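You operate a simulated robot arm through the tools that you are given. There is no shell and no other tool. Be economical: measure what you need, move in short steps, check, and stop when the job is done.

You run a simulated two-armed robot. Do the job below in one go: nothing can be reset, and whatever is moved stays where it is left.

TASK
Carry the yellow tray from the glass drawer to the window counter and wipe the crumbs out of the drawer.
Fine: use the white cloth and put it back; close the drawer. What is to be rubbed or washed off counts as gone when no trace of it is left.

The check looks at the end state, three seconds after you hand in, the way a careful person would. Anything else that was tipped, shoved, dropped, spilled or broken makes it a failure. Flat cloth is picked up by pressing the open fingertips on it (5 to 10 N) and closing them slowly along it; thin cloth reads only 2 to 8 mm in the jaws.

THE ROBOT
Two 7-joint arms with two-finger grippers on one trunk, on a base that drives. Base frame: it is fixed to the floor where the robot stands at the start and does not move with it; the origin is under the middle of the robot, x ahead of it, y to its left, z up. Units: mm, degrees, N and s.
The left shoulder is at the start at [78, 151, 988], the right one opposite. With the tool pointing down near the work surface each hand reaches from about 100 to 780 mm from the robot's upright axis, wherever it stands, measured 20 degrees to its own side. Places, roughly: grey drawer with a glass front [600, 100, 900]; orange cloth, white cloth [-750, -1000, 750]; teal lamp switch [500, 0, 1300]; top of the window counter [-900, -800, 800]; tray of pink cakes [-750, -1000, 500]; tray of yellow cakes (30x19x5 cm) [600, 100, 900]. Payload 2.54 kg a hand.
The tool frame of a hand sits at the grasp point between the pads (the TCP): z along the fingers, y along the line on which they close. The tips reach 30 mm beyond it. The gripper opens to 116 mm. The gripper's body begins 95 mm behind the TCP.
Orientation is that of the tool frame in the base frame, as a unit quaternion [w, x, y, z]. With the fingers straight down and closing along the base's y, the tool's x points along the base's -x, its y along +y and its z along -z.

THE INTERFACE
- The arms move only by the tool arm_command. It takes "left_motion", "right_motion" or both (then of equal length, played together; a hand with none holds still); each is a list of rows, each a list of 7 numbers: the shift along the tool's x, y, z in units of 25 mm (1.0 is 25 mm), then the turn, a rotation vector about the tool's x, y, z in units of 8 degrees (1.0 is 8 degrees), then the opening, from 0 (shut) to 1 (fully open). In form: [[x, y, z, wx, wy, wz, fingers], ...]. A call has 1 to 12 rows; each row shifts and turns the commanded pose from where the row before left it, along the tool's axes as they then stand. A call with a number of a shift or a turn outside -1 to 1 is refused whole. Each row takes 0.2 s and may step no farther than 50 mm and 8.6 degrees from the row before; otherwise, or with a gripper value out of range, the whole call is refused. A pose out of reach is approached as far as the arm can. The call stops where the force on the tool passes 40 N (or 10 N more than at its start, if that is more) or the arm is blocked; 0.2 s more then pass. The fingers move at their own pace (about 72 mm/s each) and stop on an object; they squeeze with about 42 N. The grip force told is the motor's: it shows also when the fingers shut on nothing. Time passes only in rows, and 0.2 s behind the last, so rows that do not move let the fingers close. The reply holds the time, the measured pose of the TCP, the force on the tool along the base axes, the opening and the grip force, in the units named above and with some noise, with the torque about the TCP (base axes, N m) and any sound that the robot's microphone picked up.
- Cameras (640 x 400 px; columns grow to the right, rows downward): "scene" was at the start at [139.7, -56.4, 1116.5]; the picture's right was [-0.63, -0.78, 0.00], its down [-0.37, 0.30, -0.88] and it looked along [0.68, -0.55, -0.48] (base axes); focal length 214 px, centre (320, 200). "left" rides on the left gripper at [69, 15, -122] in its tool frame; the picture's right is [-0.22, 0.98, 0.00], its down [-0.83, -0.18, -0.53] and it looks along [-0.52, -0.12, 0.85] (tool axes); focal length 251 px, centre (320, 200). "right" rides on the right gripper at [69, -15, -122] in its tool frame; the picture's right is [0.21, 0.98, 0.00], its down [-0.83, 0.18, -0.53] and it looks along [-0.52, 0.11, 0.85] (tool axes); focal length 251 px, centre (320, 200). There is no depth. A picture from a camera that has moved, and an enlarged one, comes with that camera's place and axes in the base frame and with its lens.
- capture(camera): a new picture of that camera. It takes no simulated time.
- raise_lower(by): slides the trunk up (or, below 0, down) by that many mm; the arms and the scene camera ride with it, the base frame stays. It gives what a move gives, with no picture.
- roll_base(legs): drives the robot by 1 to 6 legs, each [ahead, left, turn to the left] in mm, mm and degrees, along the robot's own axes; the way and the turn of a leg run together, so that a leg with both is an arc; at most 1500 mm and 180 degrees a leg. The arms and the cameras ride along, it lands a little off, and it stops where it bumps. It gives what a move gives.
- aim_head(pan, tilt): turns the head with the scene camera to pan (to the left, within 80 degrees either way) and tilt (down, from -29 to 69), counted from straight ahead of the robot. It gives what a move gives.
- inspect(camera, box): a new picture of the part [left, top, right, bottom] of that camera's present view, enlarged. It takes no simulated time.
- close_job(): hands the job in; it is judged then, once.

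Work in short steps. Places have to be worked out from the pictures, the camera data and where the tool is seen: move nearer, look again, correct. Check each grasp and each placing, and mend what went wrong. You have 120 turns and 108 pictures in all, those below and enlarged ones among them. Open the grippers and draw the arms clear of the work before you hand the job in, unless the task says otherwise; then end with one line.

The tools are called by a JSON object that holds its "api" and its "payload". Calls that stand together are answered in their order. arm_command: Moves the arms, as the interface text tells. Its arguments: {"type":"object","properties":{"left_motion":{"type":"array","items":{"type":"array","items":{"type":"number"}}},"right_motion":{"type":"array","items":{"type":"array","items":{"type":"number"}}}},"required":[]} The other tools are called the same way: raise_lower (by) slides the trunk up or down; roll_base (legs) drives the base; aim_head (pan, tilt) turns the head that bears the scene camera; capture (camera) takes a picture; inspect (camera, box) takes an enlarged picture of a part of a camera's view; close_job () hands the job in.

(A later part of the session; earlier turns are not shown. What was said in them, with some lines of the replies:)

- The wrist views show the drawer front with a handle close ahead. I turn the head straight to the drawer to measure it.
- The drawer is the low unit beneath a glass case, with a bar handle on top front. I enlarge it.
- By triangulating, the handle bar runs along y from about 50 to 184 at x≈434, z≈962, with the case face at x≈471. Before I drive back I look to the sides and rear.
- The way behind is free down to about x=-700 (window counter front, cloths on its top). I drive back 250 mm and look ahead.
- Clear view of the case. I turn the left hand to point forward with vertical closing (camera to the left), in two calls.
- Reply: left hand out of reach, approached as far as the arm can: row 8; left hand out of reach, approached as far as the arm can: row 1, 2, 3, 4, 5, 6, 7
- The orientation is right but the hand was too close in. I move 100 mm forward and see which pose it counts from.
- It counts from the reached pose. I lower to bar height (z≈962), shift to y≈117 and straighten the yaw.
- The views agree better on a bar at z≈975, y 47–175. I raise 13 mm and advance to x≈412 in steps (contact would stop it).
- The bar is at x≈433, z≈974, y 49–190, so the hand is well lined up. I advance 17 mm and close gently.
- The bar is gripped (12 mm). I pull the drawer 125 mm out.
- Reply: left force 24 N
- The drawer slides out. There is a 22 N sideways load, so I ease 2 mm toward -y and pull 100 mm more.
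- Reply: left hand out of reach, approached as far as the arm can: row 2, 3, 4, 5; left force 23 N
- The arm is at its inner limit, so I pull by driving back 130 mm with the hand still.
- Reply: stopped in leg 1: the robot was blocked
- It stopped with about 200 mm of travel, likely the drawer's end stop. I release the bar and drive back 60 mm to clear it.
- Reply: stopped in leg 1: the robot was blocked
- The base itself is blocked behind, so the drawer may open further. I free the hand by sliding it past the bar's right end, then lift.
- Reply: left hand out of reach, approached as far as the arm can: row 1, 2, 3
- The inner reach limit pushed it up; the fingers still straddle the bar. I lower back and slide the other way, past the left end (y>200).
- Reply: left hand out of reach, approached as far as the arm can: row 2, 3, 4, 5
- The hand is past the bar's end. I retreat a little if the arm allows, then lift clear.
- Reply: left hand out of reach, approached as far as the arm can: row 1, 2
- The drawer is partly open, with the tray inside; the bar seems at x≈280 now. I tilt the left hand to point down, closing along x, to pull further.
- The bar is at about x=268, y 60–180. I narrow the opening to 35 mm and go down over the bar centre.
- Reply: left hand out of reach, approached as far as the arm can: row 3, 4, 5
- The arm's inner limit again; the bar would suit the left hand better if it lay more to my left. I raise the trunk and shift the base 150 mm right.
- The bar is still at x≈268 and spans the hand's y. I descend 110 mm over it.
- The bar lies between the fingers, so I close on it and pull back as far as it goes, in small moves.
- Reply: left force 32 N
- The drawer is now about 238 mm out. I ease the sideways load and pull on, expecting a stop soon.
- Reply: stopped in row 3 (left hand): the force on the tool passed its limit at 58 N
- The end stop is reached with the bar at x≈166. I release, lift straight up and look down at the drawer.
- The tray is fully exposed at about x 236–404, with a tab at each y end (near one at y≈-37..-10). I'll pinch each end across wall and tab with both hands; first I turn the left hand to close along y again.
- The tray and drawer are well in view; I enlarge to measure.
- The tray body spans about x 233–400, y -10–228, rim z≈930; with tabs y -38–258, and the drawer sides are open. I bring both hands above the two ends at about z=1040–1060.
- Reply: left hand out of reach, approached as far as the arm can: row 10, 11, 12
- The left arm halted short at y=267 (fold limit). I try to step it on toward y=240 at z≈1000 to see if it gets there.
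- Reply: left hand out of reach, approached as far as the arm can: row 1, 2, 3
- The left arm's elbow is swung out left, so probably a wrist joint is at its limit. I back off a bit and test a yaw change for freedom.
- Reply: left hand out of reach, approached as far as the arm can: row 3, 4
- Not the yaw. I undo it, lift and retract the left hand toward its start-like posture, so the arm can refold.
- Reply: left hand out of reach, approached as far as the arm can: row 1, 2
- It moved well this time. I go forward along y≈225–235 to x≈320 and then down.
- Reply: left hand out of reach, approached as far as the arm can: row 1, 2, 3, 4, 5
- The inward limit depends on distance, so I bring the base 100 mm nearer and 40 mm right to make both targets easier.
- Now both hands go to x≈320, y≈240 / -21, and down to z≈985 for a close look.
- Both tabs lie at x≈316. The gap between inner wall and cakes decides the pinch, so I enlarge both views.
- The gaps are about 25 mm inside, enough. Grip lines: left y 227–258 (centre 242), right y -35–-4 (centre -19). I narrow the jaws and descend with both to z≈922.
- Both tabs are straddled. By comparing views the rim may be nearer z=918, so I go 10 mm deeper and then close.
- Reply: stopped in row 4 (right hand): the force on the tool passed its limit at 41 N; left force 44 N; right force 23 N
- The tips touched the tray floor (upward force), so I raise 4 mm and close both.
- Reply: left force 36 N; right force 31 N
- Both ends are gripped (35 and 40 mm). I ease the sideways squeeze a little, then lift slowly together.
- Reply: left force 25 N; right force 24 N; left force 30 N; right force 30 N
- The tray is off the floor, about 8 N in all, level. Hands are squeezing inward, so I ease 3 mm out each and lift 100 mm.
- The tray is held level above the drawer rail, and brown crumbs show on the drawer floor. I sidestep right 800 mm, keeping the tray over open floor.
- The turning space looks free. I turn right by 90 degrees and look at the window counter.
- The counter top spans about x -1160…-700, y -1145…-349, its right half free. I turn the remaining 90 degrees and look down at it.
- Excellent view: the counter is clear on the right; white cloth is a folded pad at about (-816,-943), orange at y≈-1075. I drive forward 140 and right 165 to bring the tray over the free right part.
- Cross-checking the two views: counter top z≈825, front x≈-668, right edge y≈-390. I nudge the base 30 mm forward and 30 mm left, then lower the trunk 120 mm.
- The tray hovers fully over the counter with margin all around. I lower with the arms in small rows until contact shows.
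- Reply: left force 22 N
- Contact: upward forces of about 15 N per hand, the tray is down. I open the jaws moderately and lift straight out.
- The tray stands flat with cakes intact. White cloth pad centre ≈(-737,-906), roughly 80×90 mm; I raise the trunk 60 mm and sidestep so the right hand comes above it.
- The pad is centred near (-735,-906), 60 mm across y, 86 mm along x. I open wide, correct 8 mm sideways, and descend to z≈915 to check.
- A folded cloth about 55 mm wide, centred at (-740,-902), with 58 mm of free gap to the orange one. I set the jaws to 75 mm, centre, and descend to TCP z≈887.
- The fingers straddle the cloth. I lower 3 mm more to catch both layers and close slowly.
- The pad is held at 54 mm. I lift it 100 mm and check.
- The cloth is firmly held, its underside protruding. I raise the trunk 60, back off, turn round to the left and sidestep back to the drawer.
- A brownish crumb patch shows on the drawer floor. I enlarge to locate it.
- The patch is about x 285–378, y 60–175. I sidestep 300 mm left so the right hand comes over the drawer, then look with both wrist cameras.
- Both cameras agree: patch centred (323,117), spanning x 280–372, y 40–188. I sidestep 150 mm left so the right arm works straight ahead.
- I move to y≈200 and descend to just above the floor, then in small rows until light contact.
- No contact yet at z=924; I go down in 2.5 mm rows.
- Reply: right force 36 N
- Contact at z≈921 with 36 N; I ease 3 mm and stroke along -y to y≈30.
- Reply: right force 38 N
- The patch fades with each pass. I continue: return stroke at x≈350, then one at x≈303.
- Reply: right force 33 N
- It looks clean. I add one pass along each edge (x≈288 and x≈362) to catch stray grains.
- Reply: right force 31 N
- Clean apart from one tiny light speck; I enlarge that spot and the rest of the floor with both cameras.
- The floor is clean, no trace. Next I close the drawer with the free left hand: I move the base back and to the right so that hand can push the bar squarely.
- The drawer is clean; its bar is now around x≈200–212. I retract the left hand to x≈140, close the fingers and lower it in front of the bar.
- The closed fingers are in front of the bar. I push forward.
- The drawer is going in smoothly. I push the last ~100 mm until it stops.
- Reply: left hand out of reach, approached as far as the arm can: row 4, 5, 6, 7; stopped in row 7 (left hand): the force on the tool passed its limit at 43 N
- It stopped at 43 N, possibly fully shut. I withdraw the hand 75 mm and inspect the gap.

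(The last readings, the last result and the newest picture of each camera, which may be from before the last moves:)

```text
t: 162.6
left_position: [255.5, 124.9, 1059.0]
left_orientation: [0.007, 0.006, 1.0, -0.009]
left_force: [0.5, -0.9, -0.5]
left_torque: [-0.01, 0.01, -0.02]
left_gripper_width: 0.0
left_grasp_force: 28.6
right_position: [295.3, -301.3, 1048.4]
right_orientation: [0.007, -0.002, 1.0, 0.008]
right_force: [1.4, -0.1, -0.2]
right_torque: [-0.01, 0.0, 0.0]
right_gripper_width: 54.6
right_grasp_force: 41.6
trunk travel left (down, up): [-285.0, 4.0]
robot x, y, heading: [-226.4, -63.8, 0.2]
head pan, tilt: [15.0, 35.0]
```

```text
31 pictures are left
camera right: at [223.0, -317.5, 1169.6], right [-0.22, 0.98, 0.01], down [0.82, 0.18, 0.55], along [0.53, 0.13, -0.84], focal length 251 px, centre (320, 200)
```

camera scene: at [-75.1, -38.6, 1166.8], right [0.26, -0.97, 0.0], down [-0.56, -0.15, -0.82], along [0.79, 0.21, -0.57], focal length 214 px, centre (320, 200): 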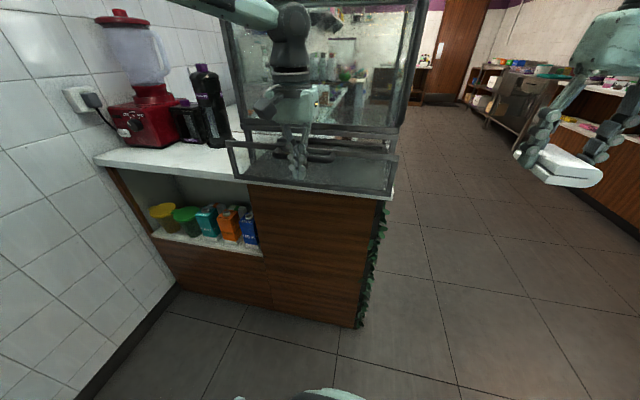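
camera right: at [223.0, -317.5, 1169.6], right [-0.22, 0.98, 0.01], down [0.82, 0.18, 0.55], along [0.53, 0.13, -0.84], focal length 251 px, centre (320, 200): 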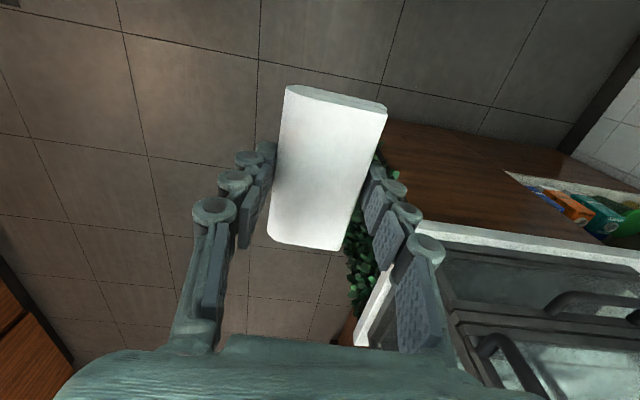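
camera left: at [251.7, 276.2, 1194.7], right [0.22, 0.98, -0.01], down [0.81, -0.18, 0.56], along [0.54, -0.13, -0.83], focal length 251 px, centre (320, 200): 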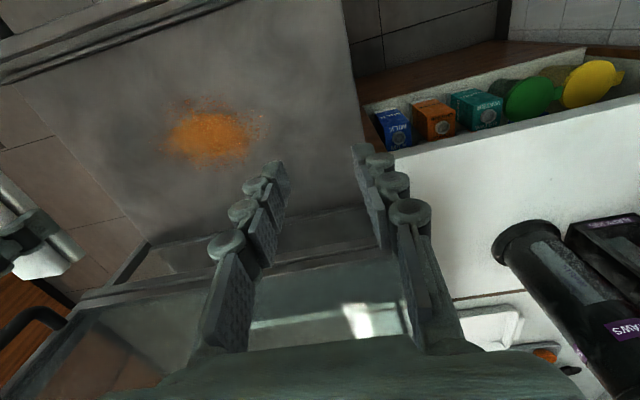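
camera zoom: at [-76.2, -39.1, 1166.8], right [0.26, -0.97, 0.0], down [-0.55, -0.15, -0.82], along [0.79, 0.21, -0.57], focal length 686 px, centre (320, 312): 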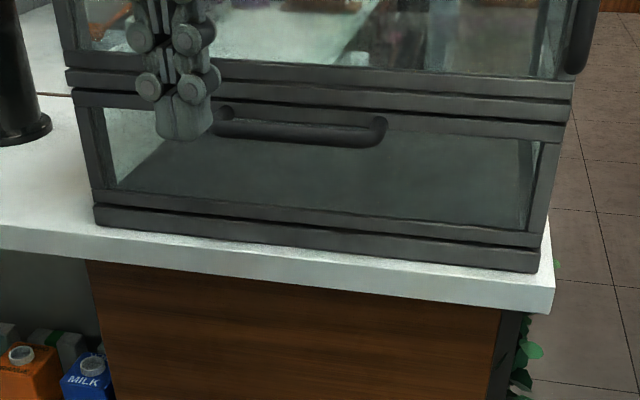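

The drawer's rails sit flush as in the first picture, so it is shut. I drive back, turn to face the window counter, and bring the cloth near its place.

{"api": "roll_base", "payload": {"legs": [[63, -400, 0], [0, -555, 0]]}}

{"api": "aim_head", "payload": {"pan": 60, "tilt": 15}}

{"api": "capture", "payload": {"camera": "scene"}}

{"api": "roll_base", "payload": {"legs": [[0, 0, -90], [0, 0, -90]]}}

{"api": "aim_head", "payload": {"pan": 0, "tilt": 40}}

{"api": "capture", "payload": {"camera": "scene"}}

```text
t: 172.4
left_position: [312.5, -833.4, 1059.8]
left_orientation: [0.008, 0.005, 1.0, -0.009]
left_force: [-0.5, -0.2, 0.9]
left_torque: [0.03, -0.03, 0.0]
left_gripper_width: 0.1
left_grasp_force: 28.0
right_position: [351.6, -1257.2, 1048.7]
right_orientation: [0.007, -0.002, 1.0, 0.007]
right_force: [0.3, 0.5, -0.9]
right_torque: [0.0, 0.02, 0.02]
right_gripper_width: 54.5
right_grasp_force: 42.1
trunk travel left (down, up): [-285.0, 4.0]
robot x, y, heading: [-168.8, -1014.3, -0.2]
head pan, tilt: [15.0, 35.0]
```

```text
t: 173.6
left_position: [312.7, -833.9, 1058.7]
left_orientation: [0.008, 0.007, 1.0, -0.009]
left_force: [0.3, 1.3, -0.3]
left_torque: [0.0, 0.02, 0.03]
left_gripper_width: 0.0
left_grasp_force: 28.4
right_position: [352.2, -1256.2, 1047.0]
right_orientation: [0.007, -0.003, 1.0, 0.007]
right_force: [-0.3, -0.6, -0.2]
right_torque: [0.0, 0.02, -0.02]
right_gripper_width: 54.4
right_grasp_force: 41.7
trunk travel left (down, up): [-285.0, 4.0]
robot x, y, heading: [-172.4, -1017.6, -0.0]
head pan, tilt: [60.0, 15.0]
```

```text
30 pictures are left
camera scene: at [-56.4, -937.7, 1198.8], right [0.86, -0.5, 0.0], down [-0.13, -0.22, -0.97], along [0.49, 0.83, -0.26], focal length 214 px, centre (320, 200)
```

scene: 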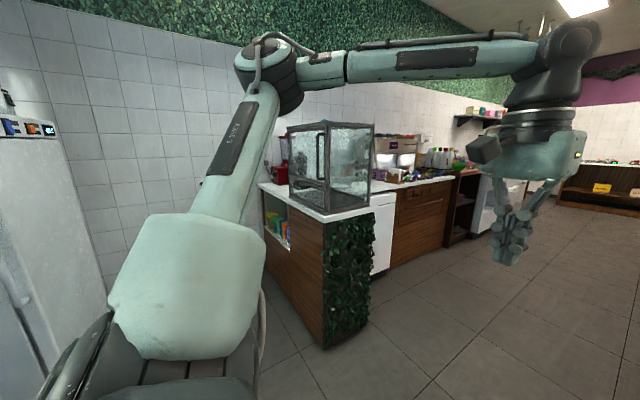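

```text
t: 181.8
left_position: [-656.8, -1205.7, 1058.3]
left_orientation: [-0.009, 1.0, -0.003, -0.008]
left_force: [0.6, -0.5, -1.0]
left_torque: [-0.01, 0.04, -0.03]
left_gripper_width: 0.0
left_grasp_force: 28.9
right_position: [-697.7, -781.9, 1048.2]
right_orientation: [0.008, 1.0, 0.005, -0.007]
right_force: [0.5, -0.4, -0.3]
right_torque: [0.02, -0.02, 0.04]
right_gripper_width: 54.5
right_grasp_force: 42.4
trunk travel left (down, up): [-285.0, 4.0]
robot x, y, heading: [-169.3, -1017.9, 180.2]
head pan, tilt: [60.0, 15.0]
```

```text
t: 183.1
left_position: [-656.9, -1206.5, 1059.7]
left_orientation: [-0.009, 1.0, -0.004, -0.008]
left_force: [0.6, -0.3, 0.4]
left_torque: [-0.01, 0.0, 0.02]
left_gripper_width: 0.1
left_grasp_force: 28.8
right_position: [-698.2, -781.2, 1048.6]
right_orientation: [0.007, 1.0, 0.005, -0.007]
right_force: [0.4, 0.2, -0.6]
right_torque: [-0.02, 0.01, 0.01]
right_gripper_width: 54.5
right_grasp_force: 41.6
trunk travel left (down, up): [-285.0, 4.0]
robot x, y, heading: [-172.6, -1016.3, 180.0]
head pan, tilt: [0.0, 40.0]
```

```text
29 pictures are left
camera scene: at [-324.5, -1018.2, 1159.3], right [0.0, 1.0, 0.0], down [0.64, 0.0, -0.77], along [-0.77, 0.0, -0.64], focal length 214 px, centre (320, 200)
```

scene: 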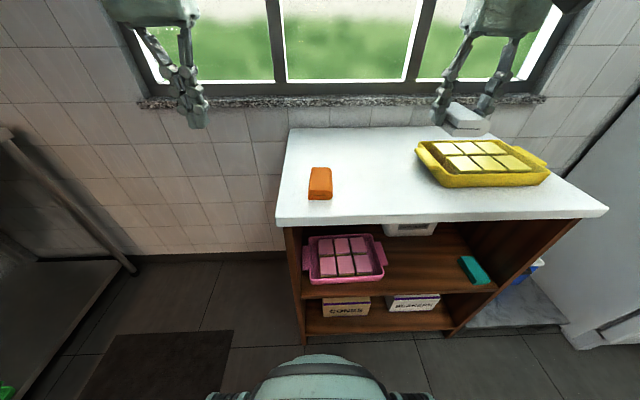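

All as left. The cloth must return to (-741,-903); I drive 43 mm forward and 121 mm left, then lower the trunk 60.

{"api": "roll_base", "payload": {"legs": [[43, 121, 0]]}}

{"api": "raise_lower", "payload": {"by": -60}}

{"api": "capture", "payload": {"camera": "scene"}}

```text
t: 184.9
left_position: [-699.8, -1325.5, 1059.3]
left_orientation: [-0.009, 1.0, -0.005, -0.008]
left_force: [-0.7, 0.4, -0.3]
left_torque: [0.03, -0.02, -0.01]
left_gripper_width: 0.0
left_grasp_force: 28.8
right_position: [-741.9, -902.1, 1048.8]
right_orientation: [0.007, 1.0, 0.003, -0.007]
right_force: [0.6, 0.5, 0.2]
right_torque: [0.01, -0.02, -0.01]
right_gripper_width: 54.3
right_grasp_force: 41.6
trunk travel left (down, up): [-285.0, 4.0]
robot x, y, heading: [-217.3, -1140.1, 180.0]
head pan, tilt: [0.0, 40.0]
```

```text
t: 185.9
left_position: [-700.8, -1325.2, 998.3]
left_orientation: [-0.009, 1.0, -0.005, -0.008]
left_force: [-0.1, 0.1, 0.3]
left_torque: [-0.02, 0.05, 0.0]
left_gripper_width: 0.1
left_grasp_force: 28.8
right_position: [-741.0, -902.2, 988.3]
right_orientation: [0.008, 1.0, 0.004, -0.007]
right_force: [-0.9, 0.6, -0.2]
right_torque: [-0.02, 0.02, 0.0]
right_gripper_width: 54.3
right_grasp_force: 42.0
trunk travel left (down, up): [-225.0, 64.0]
robot x, y, heading: [-215.4, -1137.6, 179.8]
head pan, tilt: [0.0, 40.0]
```

```text
28 pictures are left
camera scene: at [-367.3, -1137.9, 1099.4], right [0.0, 1.0, 0.0], down [0.64, 0.0, -0.77], along [-0.77, 0.0, -0.64], focal length 214 px, centre (320, 200)
```

scene: 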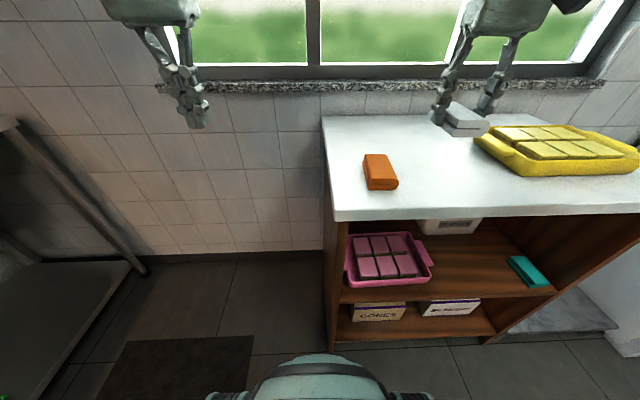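

Position matches. I lower the cloth 95 mm, then in fine rows to contact at about z=886.

{"api": "arm_command", "payload": {"right_motion": [[0, 0.04, 1, 0, 0, 0, 0], [0, 0, 1, 0, 0, 0, 0], [0, 0, 1, 0, 0, 0, 0], [0, 0, 0.8, 0, 0, 0, 0], [0, 0, 0.1, 0, 0, 0, 0], [0, 0, 0.1, 0, 0, 0, 0]]}}

```text
t: 187.3
left_position: [-700.8, -1326.6, 998.3]
left_orientation: [-0.009, 1.0, -0.006, -0.007]
left_force: [-0.3, 0.0, 0.9]
left_torque: [-0.03, 0.0, -0.01]
left_gripper_width: 0.1
left_grasp_force: 29.0
right_position: [-742.9, -903.4, 888.2]
right_orientation: [0.006, 1.0, 0.004, -0.007]
right_force: [-0.5, -0.6, 0.7]
right_torque: [0.01, 0.03, 0.0]
right_gripper_width: 54.3
right_grasp_force: 41.7
trunk travel left (down, up): [-225.0, 64.0]
robot x, y, heading: [-217.0, -1139.1, 180.0]
head pan, tilt: [0.0, 40.0]
```

A last 2.5 mm down, then I open slowly to 75 mm and lift away.

{"api": "arm_command", "payload": {"right_motion": [[0, 0, 0.1, 0, 0, 0, 0], [0, 0, 0, 0, 0, 0, 0], [0, 0, 0, 0, 0, 0, 0.5], [0, 0, 0, 0, 0, 0, 0.57], [0, 0, 0, 0, 0, 0, 0.63], [0, 0, 0, 0, 0, 0, 0.65]]}}

{"api": "arm_command", "payload": {"right_motion": [[0, 0, -0.4, 0, 0, 0, 0.65], [0, 0, -0.8, 0, 0, 0, 0.65], [0, 0, -1, 0, 0, 0, 0.65], [0, 0, -1, 0, 0, 0, 0.65], [0, 0, -1, 0, 0, 0, 0.65], [0, 0, -1, 0, 0, 0, 0.65]], "left_motion": [[0, 0, 0, 0, 0, 0, 0.3], [0, 0, 0, 0, 0, 0, 0.6], [0, 0, 0, 0, 0, 0, 1], [0, 0, 0, 0, 0, 0, 1], [0, 0, 0, 0, 0, 0, 1], [0, 0, 0, 0, 0, 0, 1]]}}

{"api": "inspect", "payload": {"camera": "scene", "box": [320, 80, 640, 280]}}

```text
t: 188.7
left_position: [-700.1, -1325.5, 999.2]
left_orientation: [-0.009, 1.0, -0.005, -0.008]
left_force: [-0.2, -0.1, 0.3]
left_torque: [-0.04, -0.02, -0.04]
left_gripper_width: 0.1
left_grasp_force: 28.9
right_position: [-742.3, -904.2, 885.3]
right_orientation: [0.008, 1.0, 0.003, -0.007]
right_force: [0.5, 0.1, -0.3]
right_torque: [-0.02, -0.03, 0.01]
right_gripper_width: 75.3
right_grasp_force: 0.0
trunk travel left (down, up): [-225.0, 64.0]
robot x, y, heading: [-213.6, -1136.4, 179.8]
head pan, tilt: [0.0, 40.0]
```

```text
t: 190.1
left_position: [-700.0, -1325.0, 999.1]
left_orientation: [-0.008, 1.0, -0.006, -0.007]
left_force: [0.4, -1.3, 0.5]
left_torque: [0.0, -0.02, 0.01]
left_gripper_width: 116.2
left_grasp_force: 0.0
right_position: [-739.3, -903.9, 1016.4]
right_orientation: [0.007, 1.0, 0.003, -0.007]
right_force: [0.5, -0.2, 0.1]
right_torque: [0.02, -0.03, 0.01]
right_gripper_width: 75.1
right_grasp_force: 0.0
trunk travel left (down, up): [-225.0, 64.0]
robot x, y, heading: [-216.8, -1139.2, 179.9]
head pan, tilt: [0.0, 40.0]
```

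```text
2.00 times, centred on (480, 180) of scene
camera zoom: at [-367.3, -1138.1, 1099.3], right [0.0, 1.0, 0.0], down [0.64, 0.0, -0.77], along [-0.77, 0.0, -0.64], focal length 429 px, centre (0, 240)
```

zoom: 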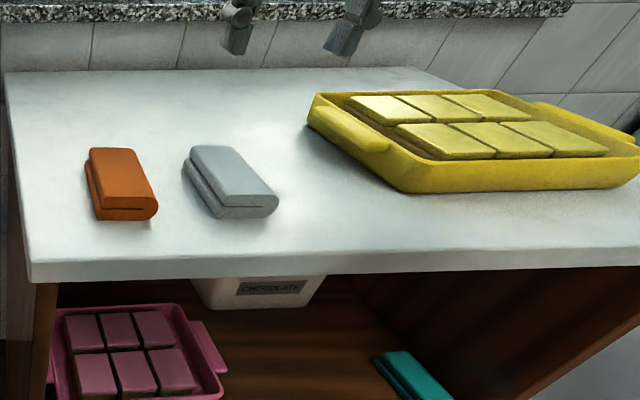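

Cloth and tray are in place. To make sure the drawer is shut I back off, turn toward it and look along its front plane.

{"api": "roll_base", "payload": {"legs": [[-80, 0, 0], [0, 0, -90], [0, -480, 0]]}}

{"api": "aim_head", "payload": {"pan": 0, "tilt": 15}}

{"api": "capture", "payload": {"camera": "scene"}}

```text
t: 199.8
left_position: [143.5, -650.3, 998.9]
left_orientation: [-0.011, 0.711, -0.704, 0.001]
left_force: [0.1, -0.1, -0.2]
left_torque: [0.01, 0.0, 0.0]
left_gripper_width: 115.9
left_grasp_force: 0.0
right_position: [567.1, -601.1, 1015.6]
right_orientation: [0.001, 0.717, -0.697, -0.01]
right_force: [0.7, -0.3, 0.8]
right_torque: [0.03, 0.02, 0.01]
right_gripper_width: 75.4
right_grasp_force: 0.1
trunk travel left (down, up): [-225.0, 64.0]
robot x, y, heading: [341.8, -1127.9, 91.1]
head pan, tilt: [0.0, 40.0]
```

```text
t: 200.7
left_position: [144.9, -649.7, 999.2]
left_orientation: [-0.011, 0.711, -0.703, 0.0]
left_force: [-0.1, -0.4, -0.4]
left_torque: [-0.03, -0.01, 0.0]
left_gripper_width: 115.9
left_grasp_force: 0.1
right_position: [566.7, -601.1, 1015.6]
right_orientation: [0.001, 0.717, -0.697, -0.01]
right_force: [0.5, -0.3, -0.4]
right_torque: [0.01, 0.03, -0.01]
right_gripper_width: 75.2
right_grasp_force: 0.1
trunk travel left (down, up): [-225.0, 64.0]
robot x, y, heading: [337.3, -1130.7, 91.2]
head pan, tilt: [0.0, 15.0]
```

```text
26 pictures are left
camera scene: at [339.0, -968.3, 1138.8], right [1.0, 0.02, 0.0], down [0.01, -0.26, -0.97], along [-0.02, 0.97, -0.26], focal length 214 px, centre (320, 200)
```

scene: 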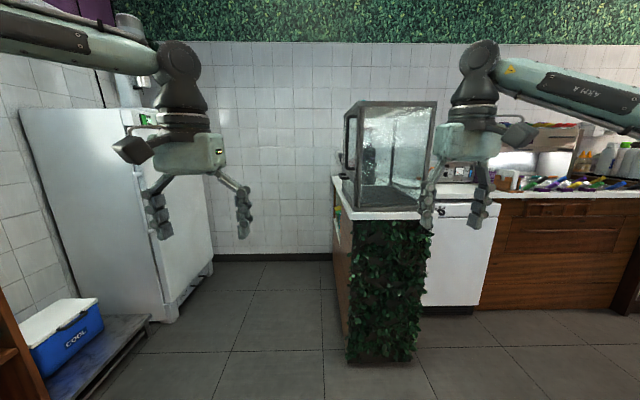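

{"api": "inspect", "payload": {"camera": "scene", "box": [320, 90, 450, 230]}}

```text
2.86 times, centred on (385, 160) of scene
camera zoom: at [339.0, -968.3, 1138.8], right [1.0, 0.02, 0.0], down [0.01, -0.26, -0.97], along [-0.02, 0.97, -0.26], focal length 613 px, centre (134, 314)
```

zoom: 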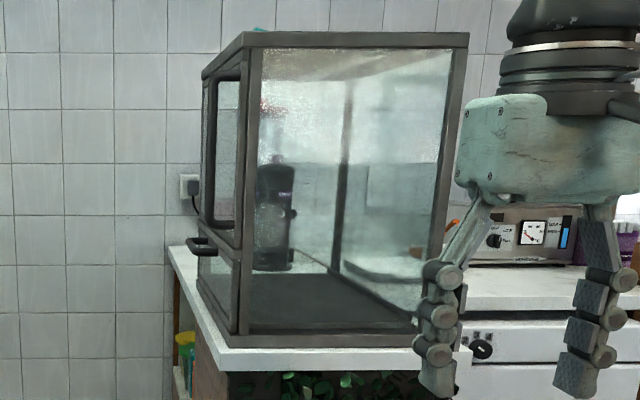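

{"api": "inspect", "payload": {"camera": "scene", "box": [350, 155, 400, 215]}}

```text
6.67 times, centred on (375, 185) of scene
camera zoom: at [339.0, -968.3, 1138.8], right [1.0, 0.02, 0.0], down [0.01, -0.26, -0.97], along [-0.02, 0.97, -0.26], focal length 1430 px, centre (-47, 300)
```

zoom: 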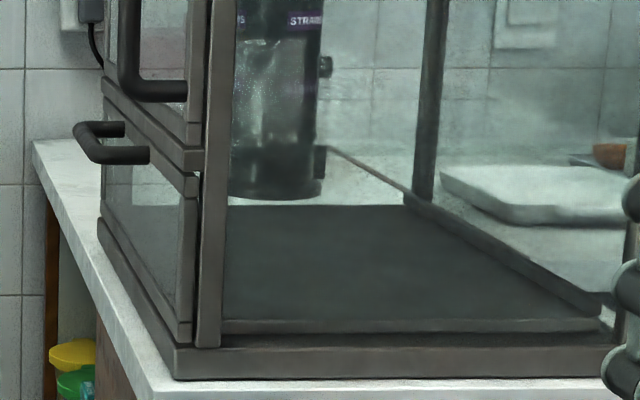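

There may be a 3–4 mm gap left at the drawer. To be sure I go back and press it once more with the right hand.

{"api": "roll_base", "payload": {"legs": [[0, 520, 0], [0, 0, -91], [0, 700, 0], [0, 670, 0]]}}

{"api": "aim_head", "payload": {"pan": -10, "tilt": 30}}

{"api": "capture", "payload": {"camera": "scene"}}

```text
t: 223.4
left_position: [303.7, 422.6, 1000.0]
left_orientation: [0.008, 0.003, 1.0, -0.009]
left_force: [0.5, -1.0, 0.0]
left_torque: [0.01, 0.03, 0.04]
left_gripper_width: 115.9
left_grasp_force: 0.1
right_position: [346.0, -0.9, 1016.2]
right_orientation: [0.007, -0.007, 1.0, 0.006]
right_force: [0.3, -0.5, 0.0]
right_torque: [0.01, 0.02, 0.0]
right_gripper_width: 75.7
right_grasp_force: 0.1
trunk travel left (down, up): [-225.0, 64.0]
robot x, y, heading: [-182.1, 231.8, 0.3]
head pan, tilt: [0.0, 15.0]
```

```text
t: 224.2
left_position: [303.7, 422.0, 999.2]
left_orientation: [0.007, 0.003, 1.0, -0.009]
left_force: [0.6, -0.1, 0.5]
left_torque: [-0.02, 0.0, -0.02]
left_gripper_width: 115.9
left_grasp_force: 0.1
right_position: [344.0, -1.3, 1016.7]
right_orientation: [0.007, -0.006, 1.0, 0.006]
right_force: [0.4, 0.0, -1.0]
right_torque: [-0.01, 0.01, -0.01]
right_gripper_width: 75.4
right_grasp_force: 0.1
trunk travel left (down, up): [-225.0, 64.0]
robot x, y, heading: [-179.0, 232.6, 0.1]
head pan, tilt: [-10.0, 30.0]
```

```text
23 pictures are left
camera scene: at [-22.2, 218.6, 1114.7], right [-0.17, -0.99, 0.0], down [-0.49, 0.08, -0.87], along [0.85, -0.15, -0.5], focal length 214 px, centre (320, 200)
```

scene: 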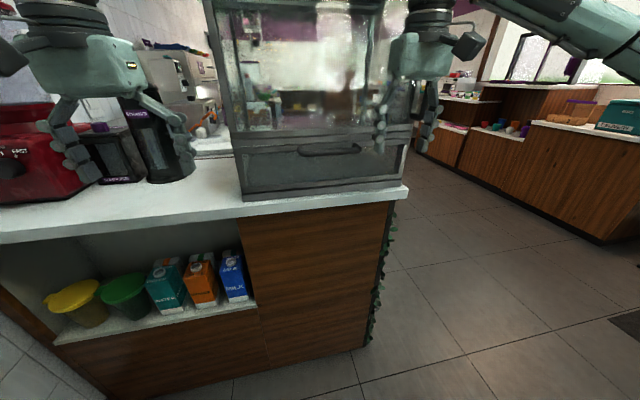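

I bring the right hand to y≈114, z≈963 with closed fingers, in front of the bar.

{"api": "arm_command", "payload": {"right_motion": [[0, 1, 0, 0, 0, 0, 0], [0, 1, 0, 0, 0, 0, 0], [0, 1, 0.5, 0, 0, 0, 0], [0, 1, 0.8, 0, 0, 0, 0], [0, 0.6, 0.8, 0, 0, 0, 0], [-0.8, 0, 0, 0, 0, 0, 0], [-0.8, 0, 0, 0, 0, 0, 0]]}}

{"api": "arm_command", "payload": {"right_motion": [[-0.4, 0, 0, 0, 0, 0, 0], [-0.4, 0, 0, 0, 0, 0, 0], [-0.4, 0, 0, 0, 0, 0, 0], [-0.4, 0, 0, 0, 0, 0, 0], [-0.3, 0, 0, 0, 0, 0, 0], [-0.3, 0, 0, 0, 0, 0, 0]]}}

{"api": "inspect", "payload": {"camera": "scene", "box": [220, 100, 420, 220]}}

```text
t: 225.8
left_position: [304.3, 422.5, 999.2]
left_orientation: [0.008, 0.003, 1.0, -0.009]
left_force: [-0.1, -0.2, 0.1]
left_torque: [0.02, -0.01, -0.04]
left_gripper_width: 115.6
left_grasp_force: 0.0
right_position: [384.2, 116.3, 965.1]
right_orientation: [0.007, -0.006, 1.0, 0.007]
right_force: [0.9, 0.2, -0.6]
right_torque: [0.01, 0.01, 0.03]
right_gripper_width: 0.1
right_grasp_force: 28.6
trunk travel left (down, up): [-225.0, 64.0]
robot x, y, heading: [-180.7, 233.7, 0.4]
head pan, tilt: [-10.0, 30.0]
```

```text
t: 226.6
left_position: [302.2, 422.2, 1000.0]
left_orientation: [0.009, 0.004, 1.0, -0.009]
left_force: [0.5, 0.5, 0.0]
left_torque: [-0.02, 0.02, 0.0]
left_gripper_width: 115.9
left_grasp_force: 0.0
right_position: [403.3, 117.3, 963.8]
right_orientation: [-0.003, -0.014, 1.0, 0.003]
right_force: [-16.8, -0.9, 1.2]
right_torque: [-0.09, -0.12, 0.04]
right_gripper_width: 6.0
right_grasp_force: 28.4
trunk travel left (down, up): [-225.0, 64.0]
robot x, y, heading: [-182.2, 230.1, -0.0]
head pan, tilt: [-10.0, 30.0]
stopped in row 3 (right hand): the force on the tool passed its limit at 49 N (the readings are from after the stop); the commanded pose is now the measured one
```

```text
3.20 times, centred on (320, 160) of scene
camera zoom: at [-24.2, 218.4, 1115.0], right [-0.17, -0.99, 0.0], down [-0.49, 0.09, -0.87], along [0.85, -0.15, -0.5], focal length 686 px, centre (320, 328)
```

zoom: 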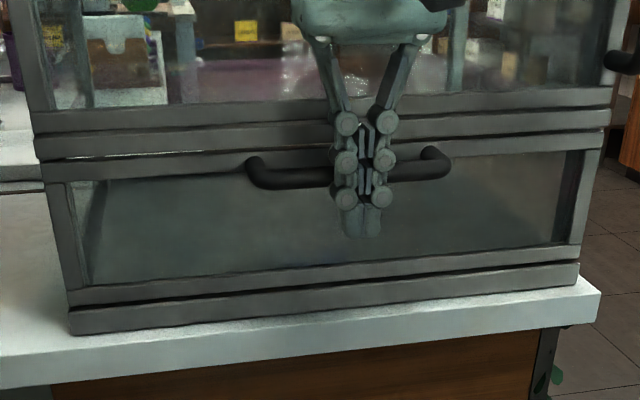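

It stops at exactly the same place (x≈403) against a hard stop: the drawer is fully shut. I withdraw the hand, open it and back the robot off.

{"api": "arm_command", "payload": {"right_motion": [[1, 0, 0, 0, 0, 0, 0], [1, 0, 0, 0, 0, 0, 0], [1, 0, 0, 0, 0, 0, 0], [1, 0, 0, 0, 0, 0, 0.5], [0.5, 0, -1, 0, 0, 0, 1], [0, 0, -1, 0, 0, 0, 1]]}}

{"api": "roll_base", "payload": {"legs": [[0, -300, 0]]}}

{"api": "capture", "payload": {"camera": "scene"}}

```text
t: 227.9
left_position: [303.2, 423.6, 999.1]
left_orientation: [0.008, 0.002, 1.0, -0.009]
left_force: [0.0, -0.3, 0.5]
left_torque: [-0.01, -0.01, -0.02]
left_gripper_width: 115.8
left_grasp_force: 0.0
right_position: [293.1, 113.3, 1015.0]
right_orientation: [-0.001, -0.011, 1.0, 0.005]
right_force: [-0.2, 0.8, 0.0]
right_torque: [-0.02, 0.02, -0.03]
right_gripper_width: 100.7
right_grasp_force: 0.1
trunk travel left (down, up): [-225.0, 64.0]
robot x, y, heading: [-176.9, 233.0, 0.1]
head pan, tilt: [-10.0, 30.0]
```

```text
t: 231.4
left_position: [303.9, 122.7, 999.3]
left_orientation: [0.008, 0.004, 1.0, -0.009]
left_force: [-0.5, 0.5, -0.3]
left_torque: [0.0, 0.02, -0.02]
left_gripper_width: 115.9
left_grasp_force: 0.1
right_position: [293.1, -186.9, 1014.8]
right_orientation: [-0.002, -0.01, 1.0, 0.005]
right_force: [0.1, 0.3, 0.2]
right_torque: [-0.02, 0.03, 0.03]
right_gripper_width: 116.1
right_grasp_force: 0.0
trunk travel left (down, up): [-225.0, 64.0]
robot x, y, heading: [-182.7, -63.2, 0.0]
head pan, tilt: [-10.0, 30.0]
```

```text
21 pictures are left
camera scene: at [-22.3, -80.1, 1114.6], right [-0.17, -0.98, 0.0], down [-0.49, 0.09, -0.87], along [0.85, -0.15, -0.5], focal length 214 px, centre (320, 200)
```

scene: 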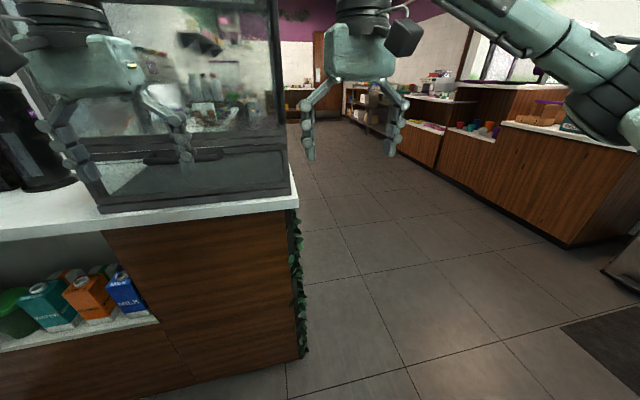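

The drawer is shut and clean, the tray and cloth are in place, and both grippers are open and clear, so I hand in.

{"api": "close_job", "payload": {}}

```text
The job is handed in.
```

The yellow tray is on the window counter with its cakes in place. The drawer has been wiped with the white cloth (no crumbs visible) and is closed, and the cloth is back in its place.
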